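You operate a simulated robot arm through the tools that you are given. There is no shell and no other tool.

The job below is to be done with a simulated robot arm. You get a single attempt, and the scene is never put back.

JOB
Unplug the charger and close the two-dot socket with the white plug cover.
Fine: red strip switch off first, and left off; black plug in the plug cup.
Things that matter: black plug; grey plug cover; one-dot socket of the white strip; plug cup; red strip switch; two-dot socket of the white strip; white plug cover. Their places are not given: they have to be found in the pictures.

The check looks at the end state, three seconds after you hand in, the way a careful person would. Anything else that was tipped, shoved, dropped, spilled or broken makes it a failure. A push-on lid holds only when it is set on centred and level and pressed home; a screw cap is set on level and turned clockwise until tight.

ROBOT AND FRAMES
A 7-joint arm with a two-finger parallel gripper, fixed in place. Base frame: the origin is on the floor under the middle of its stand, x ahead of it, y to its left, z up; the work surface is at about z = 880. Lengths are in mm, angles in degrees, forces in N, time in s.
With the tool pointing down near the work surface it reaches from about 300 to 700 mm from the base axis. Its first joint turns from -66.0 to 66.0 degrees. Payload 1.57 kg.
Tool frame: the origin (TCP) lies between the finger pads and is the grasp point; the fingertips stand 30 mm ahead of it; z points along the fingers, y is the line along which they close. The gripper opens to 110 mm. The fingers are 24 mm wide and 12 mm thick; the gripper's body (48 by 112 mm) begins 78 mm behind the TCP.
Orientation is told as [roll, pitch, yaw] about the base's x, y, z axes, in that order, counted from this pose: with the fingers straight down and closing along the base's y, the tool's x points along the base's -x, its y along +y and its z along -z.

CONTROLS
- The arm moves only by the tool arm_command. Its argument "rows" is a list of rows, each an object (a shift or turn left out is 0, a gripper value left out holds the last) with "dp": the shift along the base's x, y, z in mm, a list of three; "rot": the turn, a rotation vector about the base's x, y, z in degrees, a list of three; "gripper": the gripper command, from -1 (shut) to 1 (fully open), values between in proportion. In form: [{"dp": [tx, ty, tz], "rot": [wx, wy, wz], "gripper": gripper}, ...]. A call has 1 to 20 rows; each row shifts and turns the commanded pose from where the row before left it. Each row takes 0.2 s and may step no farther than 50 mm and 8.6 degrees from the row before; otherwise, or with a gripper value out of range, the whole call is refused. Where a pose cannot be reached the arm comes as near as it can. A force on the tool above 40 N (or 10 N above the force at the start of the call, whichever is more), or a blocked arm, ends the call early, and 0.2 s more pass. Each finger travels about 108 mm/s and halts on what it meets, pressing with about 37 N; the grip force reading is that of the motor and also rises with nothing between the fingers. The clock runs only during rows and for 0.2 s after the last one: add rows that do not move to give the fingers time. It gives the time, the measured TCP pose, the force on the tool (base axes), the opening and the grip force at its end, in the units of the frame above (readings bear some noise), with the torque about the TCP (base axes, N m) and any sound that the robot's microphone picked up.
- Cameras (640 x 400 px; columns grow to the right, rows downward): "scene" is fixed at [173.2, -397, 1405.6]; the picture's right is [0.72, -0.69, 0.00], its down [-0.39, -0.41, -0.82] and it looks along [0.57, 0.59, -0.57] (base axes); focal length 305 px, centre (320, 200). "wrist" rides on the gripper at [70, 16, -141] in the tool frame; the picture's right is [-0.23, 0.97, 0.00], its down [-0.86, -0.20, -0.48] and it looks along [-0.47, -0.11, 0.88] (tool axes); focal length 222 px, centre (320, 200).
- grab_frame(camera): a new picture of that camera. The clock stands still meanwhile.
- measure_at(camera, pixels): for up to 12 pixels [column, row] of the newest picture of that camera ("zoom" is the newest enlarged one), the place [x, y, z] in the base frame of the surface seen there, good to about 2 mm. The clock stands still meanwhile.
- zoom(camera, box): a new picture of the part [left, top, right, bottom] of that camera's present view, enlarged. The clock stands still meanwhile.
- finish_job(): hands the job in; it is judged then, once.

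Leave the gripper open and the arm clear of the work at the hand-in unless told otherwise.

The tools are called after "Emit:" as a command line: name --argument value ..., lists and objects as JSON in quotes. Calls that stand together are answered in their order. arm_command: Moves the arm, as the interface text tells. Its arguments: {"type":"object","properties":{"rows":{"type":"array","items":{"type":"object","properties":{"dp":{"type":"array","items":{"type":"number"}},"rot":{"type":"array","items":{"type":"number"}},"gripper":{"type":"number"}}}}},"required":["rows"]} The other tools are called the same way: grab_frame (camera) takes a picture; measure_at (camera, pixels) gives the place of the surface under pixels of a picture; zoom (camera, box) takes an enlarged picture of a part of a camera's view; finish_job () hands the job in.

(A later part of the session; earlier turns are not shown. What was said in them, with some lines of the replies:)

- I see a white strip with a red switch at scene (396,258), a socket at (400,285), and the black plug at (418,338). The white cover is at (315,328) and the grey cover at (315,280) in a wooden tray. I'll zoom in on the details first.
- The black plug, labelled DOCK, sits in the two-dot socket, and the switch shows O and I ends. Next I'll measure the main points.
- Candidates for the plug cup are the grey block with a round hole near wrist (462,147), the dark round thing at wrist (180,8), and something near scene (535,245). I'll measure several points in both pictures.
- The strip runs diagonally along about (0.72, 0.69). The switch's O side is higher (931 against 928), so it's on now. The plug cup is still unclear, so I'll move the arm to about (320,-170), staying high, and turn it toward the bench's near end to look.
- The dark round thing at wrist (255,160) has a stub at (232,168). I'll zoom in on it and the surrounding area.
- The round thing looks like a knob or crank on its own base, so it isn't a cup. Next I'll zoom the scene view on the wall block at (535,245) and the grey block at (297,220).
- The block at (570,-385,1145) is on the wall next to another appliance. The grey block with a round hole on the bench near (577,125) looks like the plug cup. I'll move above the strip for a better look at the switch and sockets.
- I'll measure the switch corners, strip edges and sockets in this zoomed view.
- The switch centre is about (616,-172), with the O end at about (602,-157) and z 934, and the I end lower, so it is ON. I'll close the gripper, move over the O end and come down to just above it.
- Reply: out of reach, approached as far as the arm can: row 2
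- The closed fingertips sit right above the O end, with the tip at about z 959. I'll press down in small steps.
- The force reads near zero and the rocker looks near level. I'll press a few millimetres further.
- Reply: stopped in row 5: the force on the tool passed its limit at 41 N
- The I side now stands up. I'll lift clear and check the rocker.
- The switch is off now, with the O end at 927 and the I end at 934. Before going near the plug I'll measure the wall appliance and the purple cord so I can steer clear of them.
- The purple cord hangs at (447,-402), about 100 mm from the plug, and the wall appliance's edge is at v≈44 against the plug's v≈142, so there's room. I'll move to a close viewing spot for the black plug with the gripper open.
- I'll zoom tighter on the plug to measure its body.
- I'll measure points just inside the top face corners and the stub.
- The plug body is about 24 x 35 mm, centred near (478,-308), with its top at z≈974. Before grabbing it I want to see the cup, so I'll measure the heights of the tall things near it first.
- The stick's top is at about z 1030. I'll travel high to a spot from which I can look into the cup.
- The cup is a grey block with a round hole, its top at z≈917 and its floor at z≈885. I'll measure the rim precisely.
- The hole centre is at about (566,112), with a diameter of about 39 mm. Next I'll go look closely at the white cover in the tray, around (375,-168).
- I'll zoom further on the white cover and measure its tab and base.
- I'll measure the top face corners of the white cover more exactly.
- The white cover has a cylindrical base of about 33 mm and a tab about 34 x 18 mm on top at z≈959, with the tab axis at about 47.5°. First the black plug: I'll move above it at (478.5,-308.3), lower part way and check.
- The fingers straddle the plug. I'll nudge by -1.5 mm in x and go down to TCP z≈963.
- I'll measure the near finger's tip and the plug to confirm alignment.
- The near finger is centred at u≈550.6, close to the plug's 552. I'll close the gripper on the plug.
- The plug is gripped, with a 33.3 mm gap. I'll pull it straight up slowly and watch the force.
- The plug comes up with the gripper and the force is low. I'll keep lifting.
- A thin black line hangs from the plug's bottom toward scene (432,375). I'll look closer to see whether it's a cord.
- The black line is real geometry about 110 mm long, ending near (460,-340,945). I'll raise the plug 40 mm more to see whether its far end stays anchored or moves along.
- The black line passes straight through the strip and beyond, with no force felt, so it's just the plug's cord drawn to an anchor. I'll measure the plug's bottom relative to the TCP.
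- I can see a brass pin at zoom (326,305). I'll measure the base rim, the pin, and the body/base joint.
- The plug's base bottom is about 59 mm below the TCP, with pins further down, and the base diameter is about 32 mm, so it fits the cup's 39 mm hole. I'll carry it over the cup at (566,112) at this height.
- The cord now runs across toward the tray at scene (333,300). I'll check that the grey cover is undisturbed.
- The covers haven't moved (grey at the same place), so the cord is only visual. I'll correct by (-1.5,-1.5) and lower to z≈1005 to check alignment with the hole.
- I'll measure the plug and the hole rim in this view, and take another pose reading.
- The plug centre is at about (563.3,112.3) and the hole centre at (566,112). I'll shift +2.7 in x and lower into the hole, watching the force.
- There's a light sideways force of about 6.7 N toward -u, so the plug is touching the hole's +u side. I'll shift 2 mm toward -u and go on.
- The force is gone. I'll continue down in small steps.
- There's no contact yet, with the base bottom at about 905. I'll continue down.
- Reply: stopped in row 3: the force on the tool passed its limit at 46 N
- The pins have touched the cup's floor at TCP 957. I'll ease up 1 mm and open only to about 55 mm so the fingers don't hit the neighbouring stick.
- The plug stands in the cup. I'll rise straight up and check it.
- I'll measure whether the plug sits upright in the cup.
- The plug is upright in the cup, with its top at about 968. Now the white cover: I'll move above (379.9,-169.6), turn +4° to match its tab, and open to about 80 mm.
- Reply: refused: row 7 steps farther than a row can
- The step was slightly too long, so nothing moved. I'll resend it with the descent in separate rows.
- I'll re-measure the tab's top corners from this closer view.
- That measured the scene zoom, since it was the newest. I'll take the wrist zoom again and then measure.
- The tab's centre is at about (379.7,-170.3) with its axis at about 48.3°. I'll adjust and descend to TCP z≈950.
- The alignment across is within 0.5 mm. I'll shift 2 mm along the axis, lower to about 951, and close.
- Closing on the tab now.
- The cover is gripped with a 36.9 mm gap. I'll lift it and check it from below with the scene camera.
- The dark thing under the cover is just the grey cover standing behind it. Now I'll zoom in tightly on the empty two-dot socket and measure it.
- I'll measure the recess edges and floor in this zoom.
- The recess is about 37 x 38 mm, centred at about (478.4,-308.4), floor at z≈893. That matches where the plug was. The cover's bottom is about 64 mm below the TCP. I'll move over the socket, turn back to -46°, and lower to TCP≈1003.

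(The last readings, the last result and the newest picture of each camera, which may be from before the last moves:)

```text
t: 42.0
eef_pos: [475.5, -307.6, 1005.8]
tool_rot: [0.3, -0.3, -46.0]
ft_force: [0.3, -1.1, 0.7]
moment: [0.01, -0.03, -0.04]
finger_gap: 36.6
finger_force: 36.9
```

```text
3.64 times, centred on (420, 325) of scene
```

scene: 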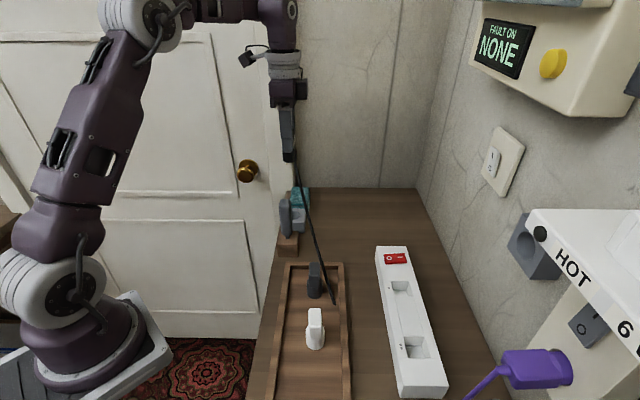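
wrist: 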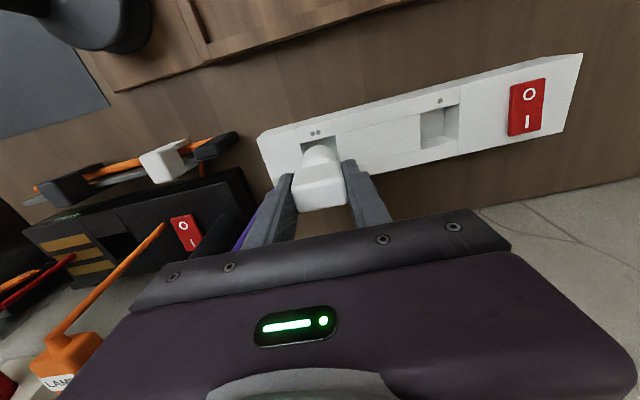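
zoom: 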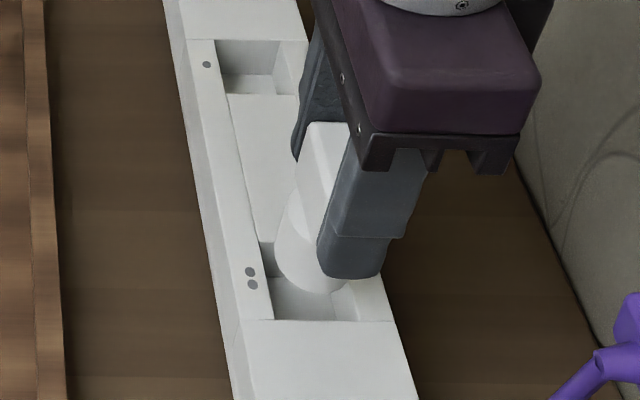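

I'll measure the cover's actual position in hand from the wrist zoom, since readings are noisy.

Emit:
zoom --camera "wrist" --box '[285, 125, 355, 215]'

Emit:
measure_at --camera "zoom" --pixels '[[225, 280], [330, 250], [345, 320], [240, 345], [285, 295], [250, 160], [300, 150], [280, 110], [240, 130], [320, 120]]'

Emit:
arm_command --rows '[{"dp": [0, 0, 0]}]'

```text
4.44 times, centred on (320, 170) of wrist
```

zoom: 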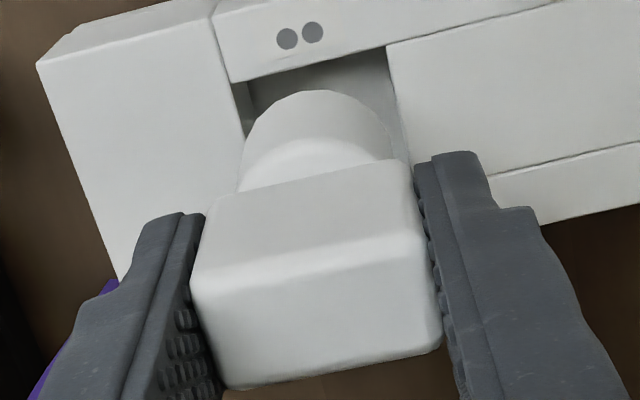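

```text
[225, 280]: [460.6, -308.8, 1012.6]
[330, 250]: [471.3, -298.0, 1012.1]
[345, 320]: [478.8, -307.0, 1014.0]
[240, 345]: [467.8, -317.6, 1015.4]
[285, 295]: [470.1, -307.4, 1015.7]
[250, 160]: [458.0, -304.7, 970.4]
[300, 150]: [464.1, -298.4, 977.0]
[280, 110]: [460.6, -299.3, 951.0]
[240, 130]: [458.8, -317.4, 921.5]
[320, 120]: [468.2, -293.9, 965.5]
```

```text
t: 42.4
eef_pos: [474.9, -308.0, 1006.7]
tool_rot: [0.3, -0.4, -46.0]
ft_force: [0.8, -0.9, 0.3]
moment: [0.02, -0.01, 0.01]
finger_gap: 36.8
finger_force: 37.0
```

I'll measure at the actual top-face corners.

Emit:
measure_at --camera "zoom" --pixels '[[204, 292], [420, 246], [434, 338], [228, 378], [318, 312], [215, 220], [405, 178], [318, 95], [255, 125], [380, 125], [318, 120], [250, 180]]'

```text
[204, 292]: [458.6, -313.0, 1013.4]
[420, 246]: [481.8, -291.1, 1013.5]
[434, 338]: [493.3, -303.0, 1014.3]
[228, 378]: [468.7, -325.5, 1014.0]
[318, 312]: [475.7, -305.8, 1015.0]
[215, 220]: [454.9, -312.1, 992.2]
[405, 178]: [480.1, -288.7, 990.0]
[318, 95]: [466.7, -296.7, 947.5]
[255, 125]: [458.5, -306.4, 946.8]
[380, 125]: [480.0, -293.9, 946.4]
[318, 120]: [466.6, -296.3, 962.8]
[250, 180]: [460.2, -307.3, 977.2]
```

The cover's centre is at about (475.6,-308.2) against the target (478.4,-308.4). I'll shift +2.8 in x and lower to just above the strip's top.

Emit:
arm_command --rows '[{"dp": [2.8, -0.2, 0]}, {"dp": [0, 0, -8]}, {"dp": [0, 0, -8]}, {"dp": [0, 0, 0]}, {"dp": [0, 0, 0]}]'

Emit:
zoom --camera "wrist" --box '[285, 125, 355, 215]'

Emit:
measure_at --camera "zoom" --pixels '[[204, 292], [420, 246], [434, 338], [228, 378], [318, 312], [215, 220], [405, 178]]'

Emit:
zoom --camera "scene" --box '[390, 290, 450, 370]'

```text
t: 43.6
eef_pos: [480.2, -306.5, 990.1]
tool_rot: [0.3, -0.4, -45.9]
ft_force: [0.2, 0.5, -0.6]
moment: [0.01, -0.01, 0.03]
finger_gap: 36.8
finger_force: 36.3
```

```text
4.44 times, centred on (320, 170) of wrist
```

zoom: 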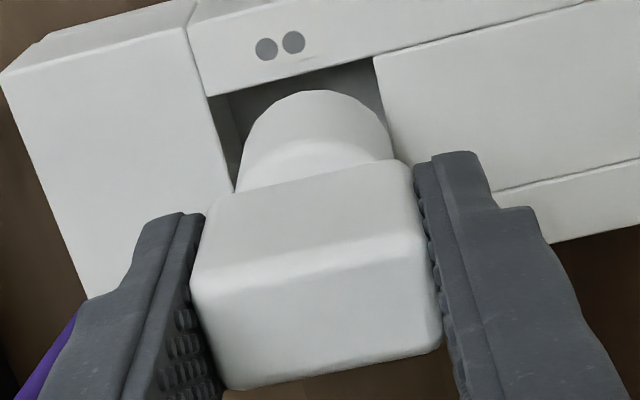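

```text
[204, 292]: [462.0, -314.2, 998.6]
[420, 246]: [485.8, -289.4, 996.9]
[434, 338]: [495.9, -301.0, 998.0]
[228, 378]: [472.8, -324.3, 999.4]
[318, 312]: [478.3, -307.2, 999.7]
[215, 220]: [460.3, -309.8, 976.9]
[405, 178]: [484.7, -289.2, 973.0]
```

```text
5.00 times, centred on (420, 330) of scene
```

zoom: 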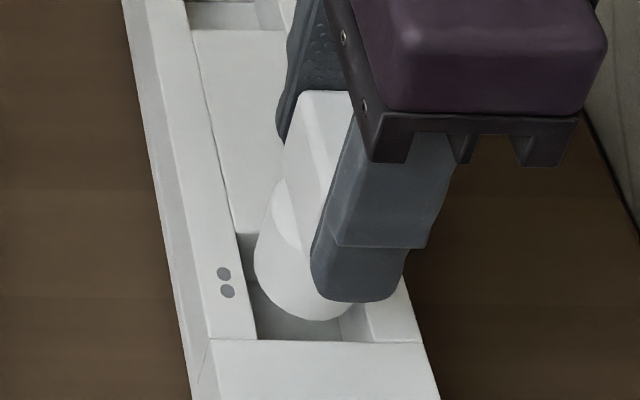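

By the image geometry the base looks centred along the strip. I'll measure the base's front edge against the recess edge to check the across direction.

Emit:
zoom --camera "wrist" --box '[300, 130, 350, 170]'

Emit:
measure_at --camera "zoom" --pixels '[[280, 125], [240, 135], [320, 122], [360, 140], [200, 170], [400, 180], [150, 105], [260, 75], [350, 55], [410, 90], [90, 130], [280, 105]]'

```text
10.00 times, centred on (325, 150) of wrist
```

zoom: 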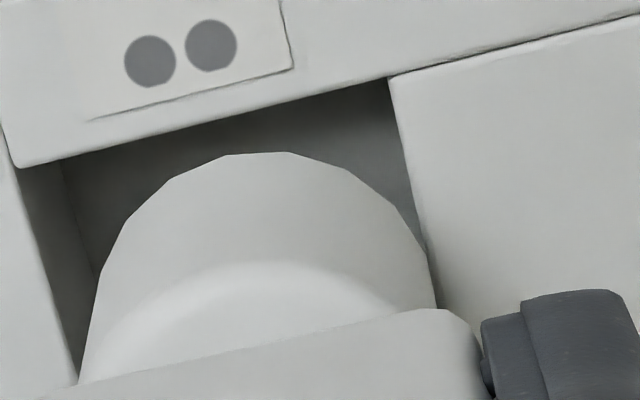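

```text
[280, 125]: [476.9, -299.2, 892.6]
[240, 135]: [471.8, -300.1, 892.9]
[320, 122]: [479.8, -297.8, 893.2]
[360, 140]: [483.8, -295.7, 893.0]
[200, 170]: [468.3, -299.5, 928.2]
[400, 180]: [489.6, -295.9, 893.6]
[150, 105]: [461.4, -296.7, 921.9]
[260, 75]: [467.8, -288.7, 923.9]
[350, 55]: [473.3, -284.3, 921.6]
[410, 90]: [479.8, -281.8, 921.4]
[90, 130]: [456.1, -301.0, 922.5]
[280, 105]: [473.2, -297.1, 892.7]
```

The base is about 1.3 mm too far along +v and centred across. I'll shift by (-0.9,-0.9) and lower into the recess in small steps while watching the force.

Emit:
arm_command --rows '[{"dp": [-0.9, -0.9, 0]}, {"dp": [0, 0, -3]}, {"dp": [0, 0, -3]}, {"dp": [0, 0, -2]}, {"dp": [0, 0, 0]}]'

Emit:
zoom --camera "wrist" --box '[290, 130, 350, 180]'

```text
t: 44.8
eef_pos: [477.8, -308.1, 982.4]
tool_rot: [0.2, -0.4, -46.0]
ft_force: [-0.4, -0.8, -0.2]
moment: [0.03, 0.0, 0.01]
finger_gap: 37.0
finger_force: 36.6
```

```text
8.00 times, centred on (320, 155) of wrist
```

zoom: 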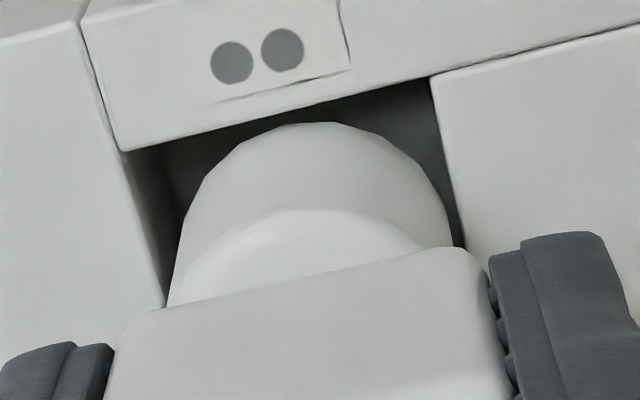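

The base is entering the recess with no force. I'll continue down.

Emit:
arm_command --rows '[{"dp": [0, 0, -3]}, {"dp": [0, 0, -3]}, {"dp": [0, 0, -3]}, {"dp": [0, 0, 0]}]'

Emit:
zoom --camera "wrist" --box '[290, 130, 350, 180]'

```text
t: 45.8
eef_pos: [479.0, -308.6, 974.0]
tool_rot: [0.2, -0.4, -46.0]
ft_force: [-0.3, -0.4, 0.1]
moment: [0.01, 0.0, -0.02]
finger_gap: 36.9
finger_force: 37.1
```

```text
8.00 times, centred on (320, 155) of wrist
```

zoom: 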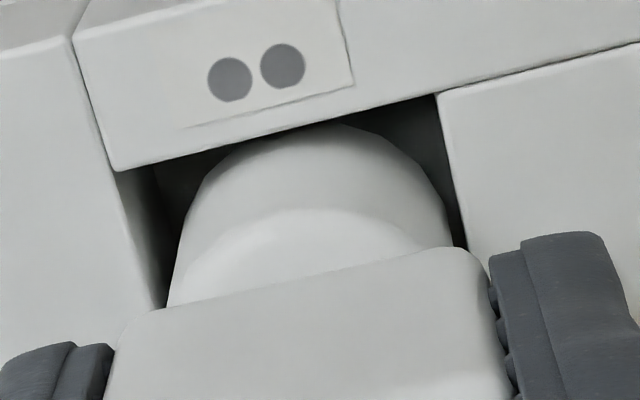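

No contact force. I'll keep going down.

Emit:
arm_command --rows '[{"dp": [0, 0, -3]}, {"dp": [0, 0, -3]}, {"dp": [0, 0, -3]}, {"dp": [0, 0, -2]}, {"dp": [0, 0, 0]}]'

Emit:
zoom --camera "wrist" --box '[290, 130, 350, 180]'

```text
t: 47.0
eef_pos: [478.0, -307.4, 962.0]
tool_rot: [0.3, -0.5, -45.9]
ft_force: [-0.5, -0.6, -2.0]
moment: [0.0, 0.0, 0.01]
finger_gap: 36.7
finger_force: 37.5
```

```text
8.00 times, centred on (320, 155) of wrist
```

zoom: 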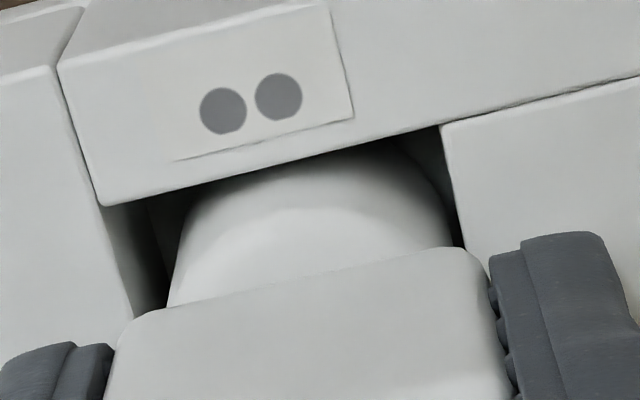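

The gaps look a bit uneven along the strip. I'll check from the scene camera too.

Emit:
zoom --camera "scene" --box '[390, 305, 450, 370]'

Emit:
zoom --camera "wrist" --box '[270, 110, 370, 220]'

Emit:
measure_at --camera "zoom" --pixels '[[180, 150], [190, 190], [385, 120], [395, 160], [220, 175], [360, 150], [300, 150], [225, 280], [375, 240], [390, 310], [240, 340]]'

```text
6.15 times, centred on (420, 338) of scene
```

zoom: 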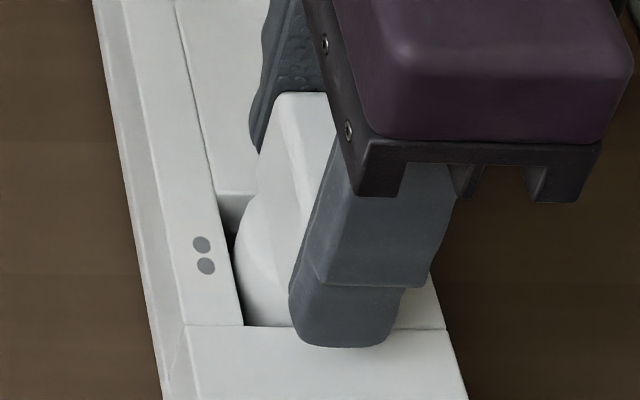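

```text
3.64 times, centred on (320, 165) of wrist
```

zoom: 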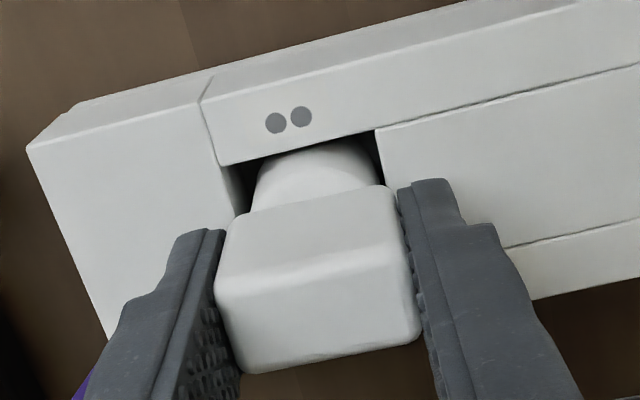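

```text
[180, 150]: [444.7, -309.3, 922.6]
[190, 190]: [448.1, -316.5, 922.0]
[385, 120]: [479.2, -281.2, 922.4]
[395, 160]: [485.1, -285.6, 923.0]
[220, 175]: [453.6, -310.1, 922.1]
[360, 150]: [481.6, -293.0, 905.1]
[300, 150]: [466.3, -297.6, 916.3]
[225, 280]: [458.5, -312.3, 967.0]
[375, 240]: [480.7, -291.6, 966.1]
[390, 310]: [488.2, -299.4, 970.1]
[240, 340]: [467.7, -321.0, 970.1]
```

I'll zoom tightly on the visible gap and measure both sides along the strip direction.

Emit:
zoom --camera "wrist" --box '[290, 140, 350, 180]'

Emit:
measure_at --camera "zoom" --pixels '[[90, 140], [100, 170], [125, 240], [445, 70], [455, 130], [468, 190], [190, 180], [175, 230], [430, 130], [448, 180], [310, 120], [250, 140]]'

```text
10.00 times, centred on (320, 160) of wrist
```

zoom: 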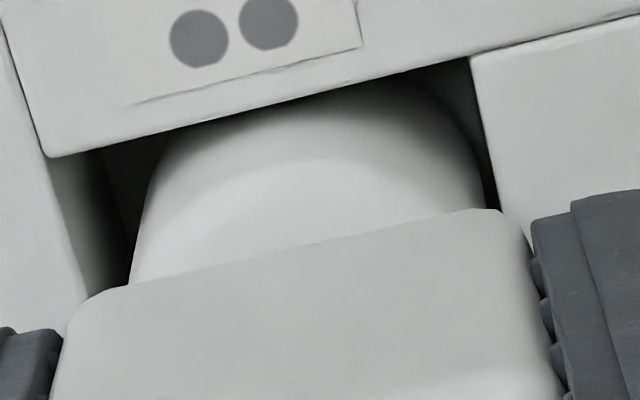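

```text
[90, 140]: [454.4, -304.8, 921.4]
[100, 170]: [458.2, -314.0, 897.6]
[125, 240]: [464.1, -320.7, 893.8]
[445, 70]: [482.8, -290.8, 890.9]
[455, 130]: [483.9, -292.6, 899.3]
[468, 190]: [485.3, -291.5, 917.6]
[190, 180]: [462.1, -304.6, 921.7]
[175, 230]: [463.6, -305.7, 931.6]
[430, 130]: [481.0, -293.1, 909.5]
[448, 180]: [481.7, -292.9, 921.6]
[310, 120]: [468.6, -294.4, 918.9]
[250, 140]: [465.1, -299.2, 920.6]
```

The fit puts the base centre within about 1 mm of the recess centre. I'll continue down to the seat with 1.5 mm steps.

Emit:
arm_command --rows '[{"dp": [0, 0, -1.5]}, {"dp": [0, 0, -1.5]}, {"dp": [0, 0, -1.5]}, {"dp": [0, 0, -1.5]}, {"dp": [0, 0, 0]}]'

Emit:
zoom --camera "scene" --box '[390, 305, 450, 370]'

```text
t: 48.2
eef_pos: [479.4, -308.7, 956.1]
tool_rot: [0.3, -0.5, -46.1]
ft_force: [-0.6, 0.5, 6.2]
moment: [0.04, 0.07, 0.03]
finger_gap: 36.9
finger_force: 37.5
```

```text
6.15 times, centred on (420, 338) of scene
```

zoom: 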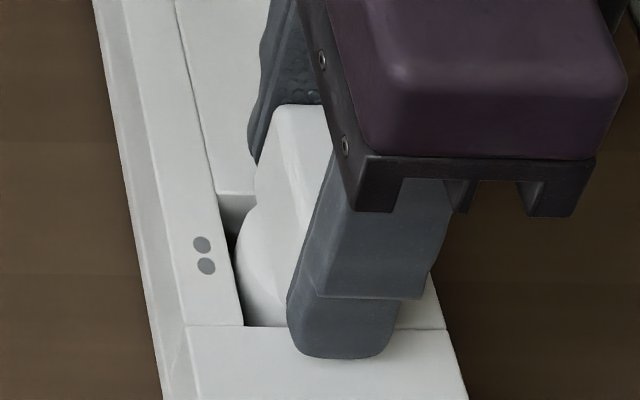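

Contact has begun, at 6 N. I'll press further to seat the cover.

Emit:
arm_command --rows '[{"dp": [0, 0, -1]}, {"dp": [0, 0, -1]}, {"dp": [0, 0, -1]}, {"dp": [0, 0, -1]}, {"dp": [0, 0, 0]}]'

Emit:
zoom --camera "wrist" --box '[270, 110, 370, 220]'

```text
t: 49.4
eef_pos: [478.2, -309.4, 952.3]
tool_rot: [0.3, -0.7, -45.9]
ft_force: [2.8, -0.8, 39.3]
moment: [-0.19, -0.19, 0.02]
finger_gap: 37.0
finger_force: 37.0
```

```text
3.64 times, centred on (320, 165) of wrist
```

zoom: 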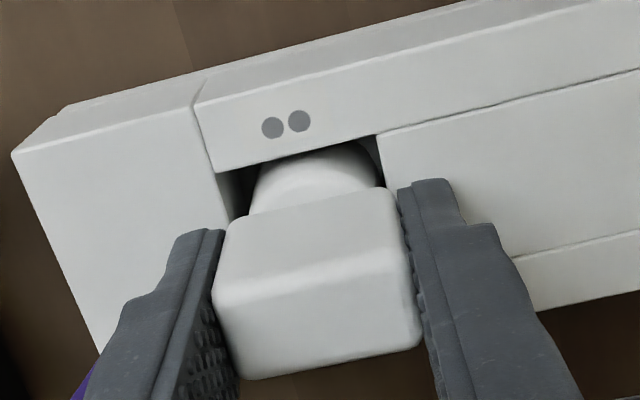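

The force is 39 N and the TCP is at 952. I'll measure the tab's top to see whether the cover went down or slipped in the fingers.

Emit:
measure_at --camera "zoom" --pixels '[[235, 310], [395, 265], [410, 335], [255, 365], [315, 315], [330, 300], [290, 330]]'

Emit:
arm_command --rows '[{"dp": [0, 0, 0]}]'

```text
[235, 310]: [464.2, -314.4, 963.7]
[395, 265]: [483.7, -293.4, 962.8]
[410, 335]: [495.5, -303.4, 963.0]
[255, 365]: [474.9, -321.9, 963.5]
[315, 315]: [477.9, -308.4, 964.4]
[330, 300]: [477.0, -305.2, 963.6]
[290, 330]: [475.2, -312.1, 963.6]
```

```text
t: 49.8
eef_pos: [479.5, -308.4, 953.1]
tool_rot: [0.2, -0.6, -46.0]
ft_force: [5.2, -2.2, 37.6]
moment: [-0.32, -0.34, 0.04]
finger_gap: 37.0
finger_force: 36.4
```

The tab's top is level at 963.6 (all corners within 1 mm), so the cover's bottom is on the recess floor at about 892 and the fingers slid down a little. I'll ease up 1 mm, then open partway.

Emit:
arm_command --rows '[{"dp": [0, 0, 0.8]}, {"dp": [0, 0, 0], "gripper": 0.1}, {"dp": [0, 0, 0], "gripper": 0.1}, {"dp": [0, 0, 0], "gripper": 0.1}]'

Emit:
zoom --camera "wrist" --box '[270, 110, 370, 220]'

Emit:
zoom --camera "scene" --box '[380, 290, 460, 380]'

```text
t: 50.8
eef_pos: [480.4, -306.5, 951.9]
tool_rot: [0.3, -0.3, -45.9]
ft_force: [12.5, 11.3, 17.8]
moment: [0.07, 0.14, -0.13]
finger_gap: 44.4
finger_force: 0.1
```

```text
3.64 times, centred on (320, 165) of wrist
```

zoom: 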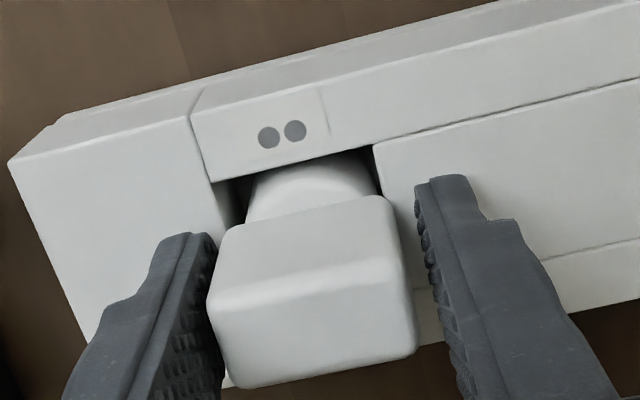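

```text
4.44 times, centred on (420, 335) of scene
```

zoom: 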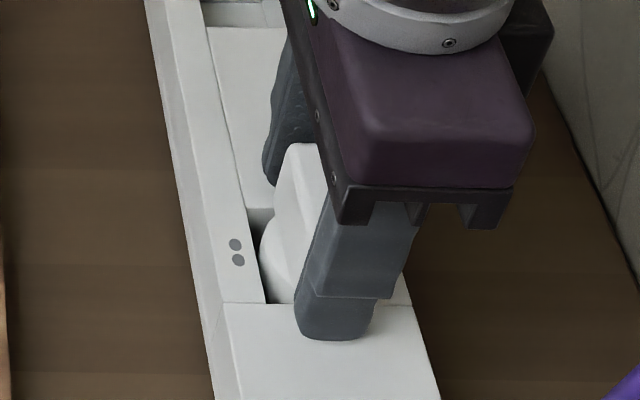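

The tips appear to be resting on the strip's top (tip z≈922), and the opening is binding there with some sideways force. I'll raise slightly to relieve it.

Emit:
arm_command --rows '[{"dp": [0, 0, 1.5], "gripper": 0.1}, {"dp": [0, 0, 1.5], "gripper": 0.1}, {"dp": [0, 0, 0], "gripper": 0.1}]'

Emit:
zoom --camera "wrist" --box '[270, 110, 370, 220]'

```text
t: 51.6
eef_pos: [477.8, -309.1, 956.5]
tool_rot: [0.2, -0.2, -46.0]
ft_force: [0.1, 0.2, 1.1]
moment: [-0.02, 0.0, 0.01]
finger_gap: 60.3
finger_force: 0.0
```

```text
3.64 times, centred on (320, 165) of wrist
```

zoom: 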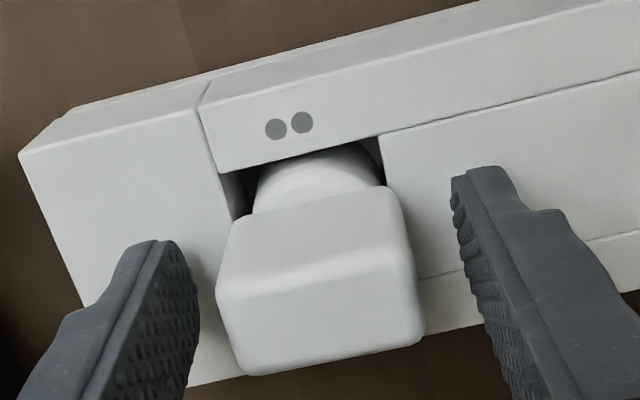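

The fingers are free now. I'll rise straight up and check the cover and the strip.

Emit:
arm_command --rows '[{"dp": [0, 0, 10]}, {"dp": [0, 0, 25]}, {"dp": [0, 0, 40]}, {"dp": [0, 0, 40]}, {"dp": [0, 0, 0]}]'

Emit:
grab_frame --camera "wrist"

Emit:
grab_frame --camera "scene"

Emit:
zoom --camera "scene" --box '[370, 230, 470, 400]'

Emit:
zoom --camera "wrist" --box '[260, 80, 400, 200]'

```text
t: 52.8
eef_pos: [479.6, -311.9, 1070.1]
tool_rot: [0.2, -0.4, -45.9]
ft_force: [0.1, -0.9, -0.8]
moment: [0.0, 0.0, -0.02]
finger_gap: 60.7
finger_force: 0.0
```

```text
taken
```

wrist: 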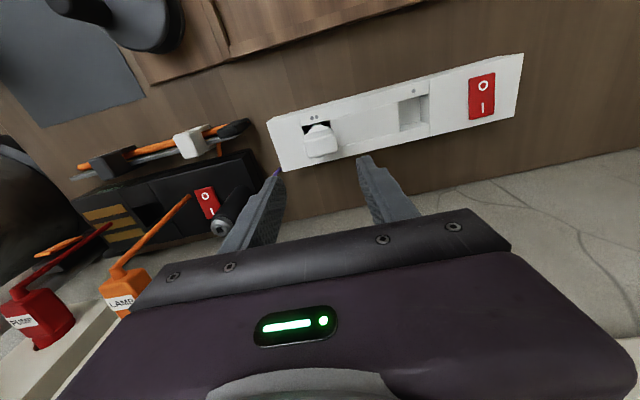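

```text
taken
```

scene: 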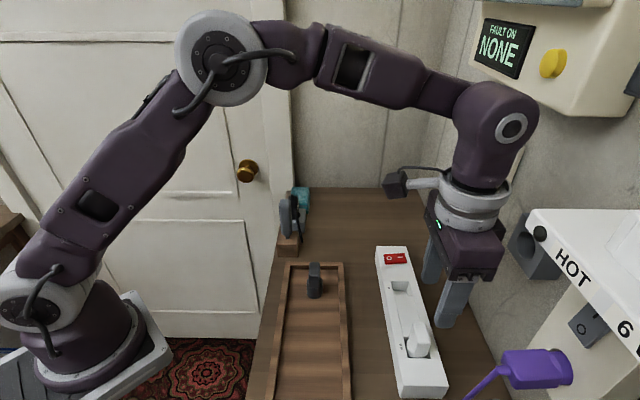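

```text
2.35 times, centred on (420, 315) of scene
```

zoom: 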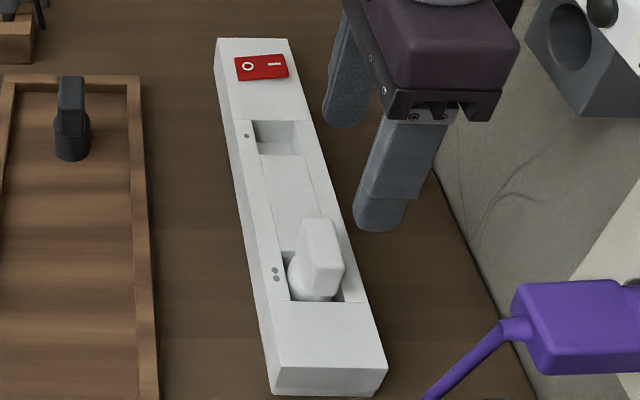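

```text
3.33 times, centred on (330, 140) of wrist
```

zoom: 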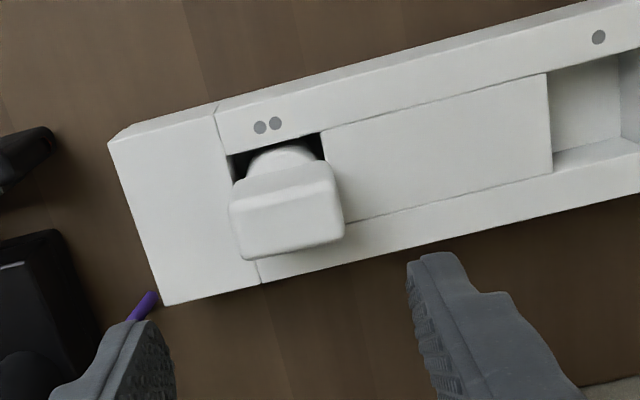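

The cover stands in the socket. I'll measure its level and position, and verify that the strip hasn't shifted.

Emit:
measure_at --camera "zoom" --pixels '[[240, 212], [325, 190], [338, 236], [248, 252], [290, 220], [285, 155], [262, 175], [318, 165], [112, 145], [165, 298], [595, 40], [228, 150]]'

Emit:
zoom --camera "scene" --box '[390, 305, 450, 375]'

Emit:
measure_at --camera "zoom" --pixels '[[270, 120], [300, 125], [340, 165], [290, 190], [240, 160], [240, 250], [250, 290]]'

Emit:
measure_at --camera "scene" --pixels '[[390, 257], [401, 259], [376, 250], [406, 248], [399, 395], [445, 388], [404, 342]]'

```text
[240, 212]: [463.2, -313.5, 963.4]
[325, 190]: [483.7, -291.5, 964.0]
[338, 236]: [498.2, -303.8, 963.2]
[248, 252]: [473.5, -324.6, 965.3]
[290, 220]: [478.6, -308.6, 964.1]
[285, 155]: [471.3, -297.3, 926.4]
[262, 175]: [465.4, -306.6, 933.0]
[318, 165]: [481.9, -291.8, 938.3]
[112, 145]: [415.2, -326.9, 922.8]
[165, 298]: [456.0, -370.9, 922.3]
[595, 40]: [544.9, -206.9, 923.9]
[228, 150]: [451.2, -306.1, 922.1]
```

```text
5.71 times, centred on (420, 340) of scene
```

zoom: 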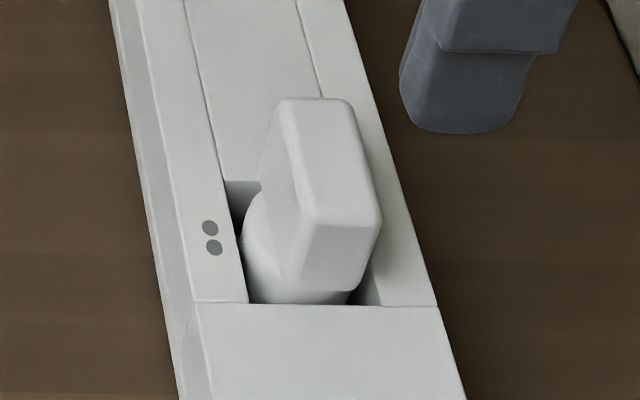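

```text
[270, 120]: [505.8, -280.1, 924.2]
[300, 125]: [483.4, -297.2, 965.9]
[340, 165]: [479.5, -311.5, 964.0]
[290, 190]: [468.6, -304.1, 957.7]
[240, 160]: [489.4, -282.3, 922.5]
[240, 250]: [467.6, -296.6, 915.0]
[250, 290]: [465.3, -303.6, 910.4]
```

```text
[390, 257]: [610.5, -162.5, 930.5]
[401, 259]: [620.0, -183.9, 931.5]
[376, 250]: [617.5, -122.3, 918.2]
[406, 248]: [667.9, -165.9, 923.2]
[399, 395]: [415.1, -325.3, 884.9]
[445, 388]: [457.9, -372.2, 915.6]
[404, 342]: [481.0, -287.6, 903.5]
```

The cover is level (top 963–965 all around), centred within 1 mm, and the strip hasn't moved. To be sure it's pressed home, I'll close the gripper and press gently on top of the tab.

Emit:
arm_command --rows '[{"dp": [0.5, 0, 0], "gripper": -1}, {"dp": [0, 0, 0], "gripper": -1}, {"dp": [0, 0, 0], "gripper": -1}, {"dp": [0, 0, -30]}, {"dp": [0, 0, -30]}, {"dp": [0, 0, -8]}, {"dp": [0, 0, 0]}]'

Emit:
zoom --camera "scene" --box '[390, 285, 450, 375]'

Emit:
zoom --camera "wrist" --box '[260, 80, 400, 220]'

```text
t: 54.4
eef_pos: [478.1, -308.9, 1003.2]
tool_rot: [0.2, -0.4, -45.9]
ft_force: [0.9, -0.6, -0.2]
moment: [0.02, -0.01, 0.04]
finger_gap: 0.0
finger_force: 21.0
```

```text
4.44 times, centred on (420, 330) of scene
```

zoom: 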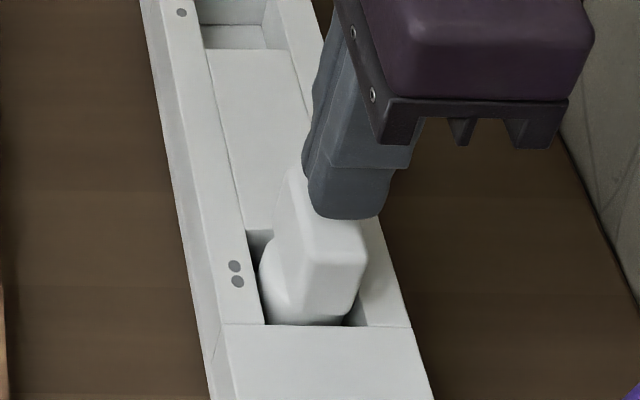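

```text
2.86 times, centred on (330, 150) of wrist
```

zoom: 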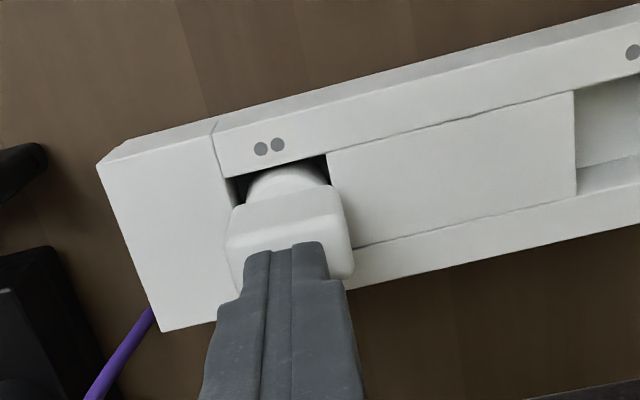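

The closed tips are about 9 mm above the tab. I'll press down in fine steps.

Emit:
arm_command --rows '[{"dp": [0, 0, -4]}, {"dp": [0, 0, -3]}, {"dp": [0, 0, -1]}, {"dp": [0, 0, -0.7]}, {"dp": [0, 0, -0.7]}, {"dp": [0, 0, -0.5]}, {"dp": [0, 0, -0.5]}, {"dp": [0, 0, 0]}]'

```text
t: 56.2
eef_pos: [479.3, -308.3, 993.8]
tool_rot: [0.2, -0.6, -46.1]
ft_force: [-0.8, -0.4, 28.5]
moment: [0.07, 0.14, -0.01]
finger_gap: 0.0
finger_force: 21.2
```

It's 28.5 N with the tab's top unmoved at 964. One more small push, then I'll hold.

Emit:
arm_command --rows '[{"dp": [0, 0, -0.3]}, {"dp": [0, 0, 0]}]'

Emit:
zoom --camera "wrist" --box '[260, 80, 400, 220]'

```text
t: 56.8
eef_pos: [480.3, -308.7, 993.9]
tool_rot: [0.3, -0.7, -45.9]
ft_force: [-1.7, 0.7, 10.5]
moment: [0.08, 0.12, -0.03]
finger_gap: 0.0
finger_force: 21.6
stopped in row 2: the force on the tool passed its limit at 41 N (the readings are from after the stop); the commanded pose is now the measured one
```

```text
2.86 times, centred on (330, 150) of wrist
```

zoom: 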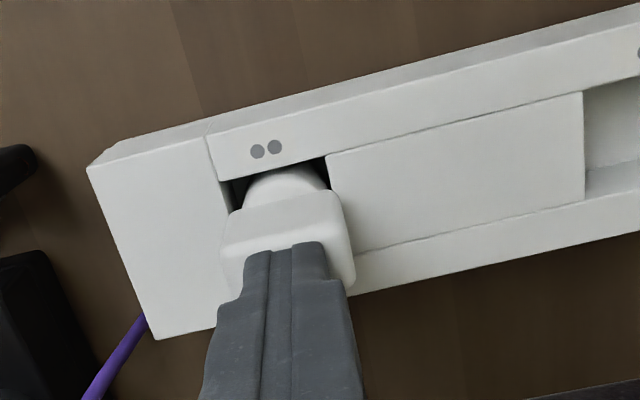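

It was pressed with 41 N and didn't sink, so it's seated home. I'll lift off, back away toward the start position, and open the gripper there.

Emit:
arm_command --rows '[{"dp": [0, 0, 5]}, {"dp": [0, 0, 25]}, {"dp": [0, 0, 45]}, {"dp": [0, 0, 45]}, {"dp": [0, 0, 40]}, {"dp": [-8, 40, 10]}, {"dp": [-8, 40, 10]}, {"dp": [-8, 40, 0], "gripper": 1}, {"dp": [-8, 40, 0], "gripper": 1}, {"dp": [0, 0, 0], "gripper": 1}, {"dp": [0, 0, 0], "gripper": 1}]'

Emit:
grab_frame --camera "scene"

Emit:
grab_frame --camera "wrist"

Emit:
zoom --camera "scene" --box '[370, 230, 470, 400]'

Emit:
zoom --camera "scene" --box '[255, 170, 365, 310]'

```text
t: 59.2
eef_pos: [444.5, -150.0, 1172.8]
tool_rot: [0.3, -0.6, -46.0]
ft_force: [0.5, 0.0, -0.1]
moment: [0.0, 0.02, -0.01]
finger_gap: 110.0
finger_force: 0.1
```

```text
taken
```

scene: 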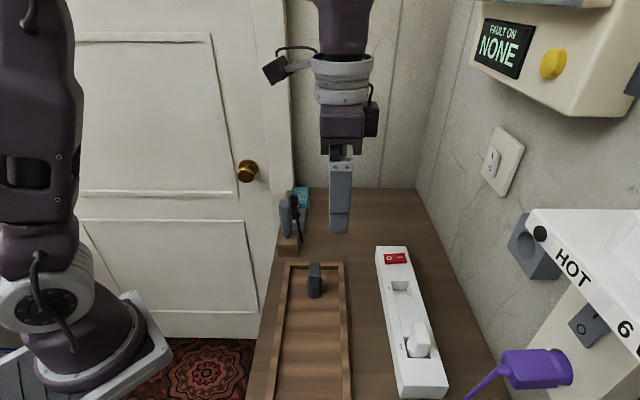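

```text
taken
```

wrist: 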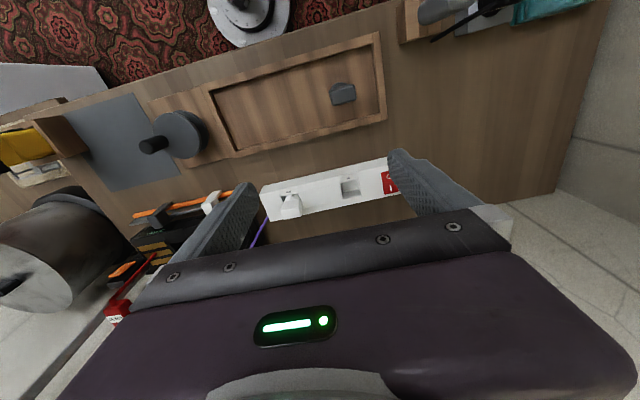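

```text
2.35 times, centred on (420, 315) of scene
```

zoom: 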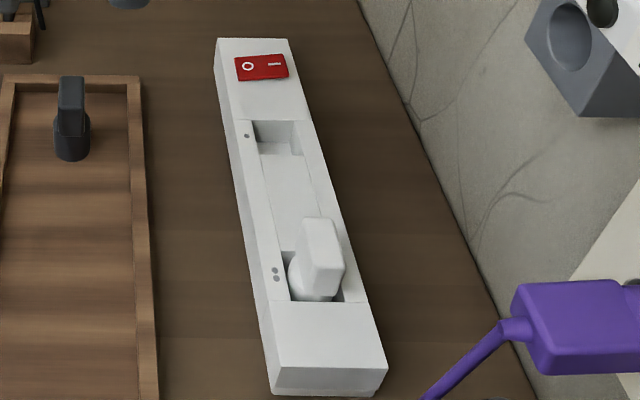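

```text
2.86 times, centred on (310, 240) of scene
```

zoom: 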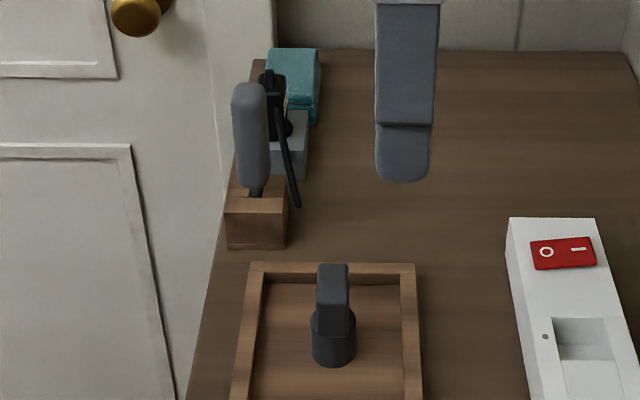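

The switch shows O down, the cover is in the two-dot socket, and the plug is in the cup. I'll do one last measurement of the cover, switch and plug.

Emit:
zoom --camera "wrist" --box '[260, 150, 400, 250]'

Emit:
zoom --camera "scene" --box '[275, 180, 325, 250]'

Emit:
measure_at --camera "scene" --pixels '[[388, 257], [402, 258], [416, 330], [424, 340], [418, 325], [428, 347], [315, 268], [300, 205]]'

```text
4.00 times, centred on (330, 200) of wrist
```

zoom: 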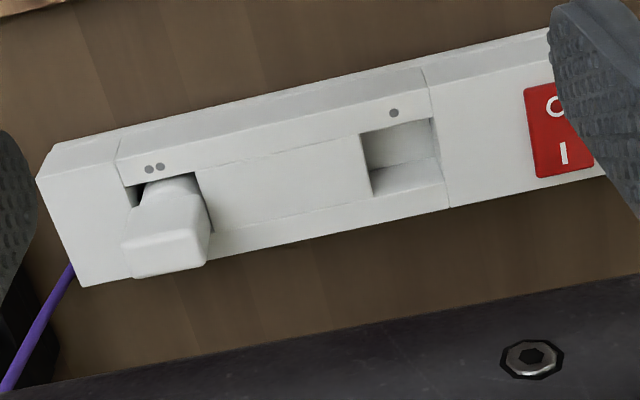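

```text
5.71 times, centred on (300, 215) of scene
```

zoom: 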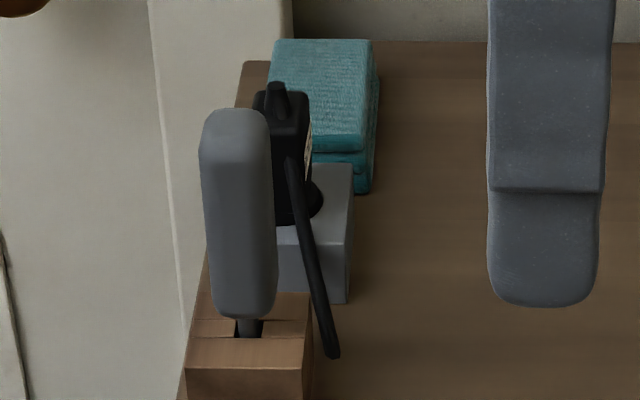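

```text
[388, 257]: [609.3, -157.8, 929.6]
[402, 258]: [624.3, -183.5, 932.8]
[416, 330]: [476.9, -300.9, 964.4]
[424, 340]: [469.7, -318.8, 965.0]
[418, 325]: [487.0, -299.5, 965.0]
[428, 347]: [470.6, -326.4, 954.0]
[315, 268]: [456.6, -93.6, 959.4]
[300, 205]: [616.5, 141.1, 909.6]
```

Everything checks out. The switch is off (O 929.6 low, I 932.8 high). The cover is level at 964–965 in the two-dot socket. The black plug stands in the cup, and the grey cover is untouched. The gripper is open and clear, so I'm handing in.

Emit:
finish_job

```text
The job is handed in.
```

The job is handed in, and my last measurements before hand-in showed everything in place:

- **Red strip switch:** I pressed it off before touching the plug, and it stayed off. The O end now sits lower than the I end.
- **Black plug:** I took the "DOCK" plug to be the charger and pulled it from the two-dot socket. It stands upright in the grey block with the round hole on the bench, which I took to be the plug cup.
- **White plug cover:** it sits in the two-dot socket, level and centred to within about 1 mm. I pressed it down with about 41 N. It was already on the socket floor and did not sink further.
- **Everything else:** the grey cover and the strip measured where they were at the start. The gripper is open and clear of the work.

While seating the cover, the fingertips briefly pressed on the top of the strip and bound as the gripper opened. I raised them and re-measured, and neither the strip nor the cover had moved.
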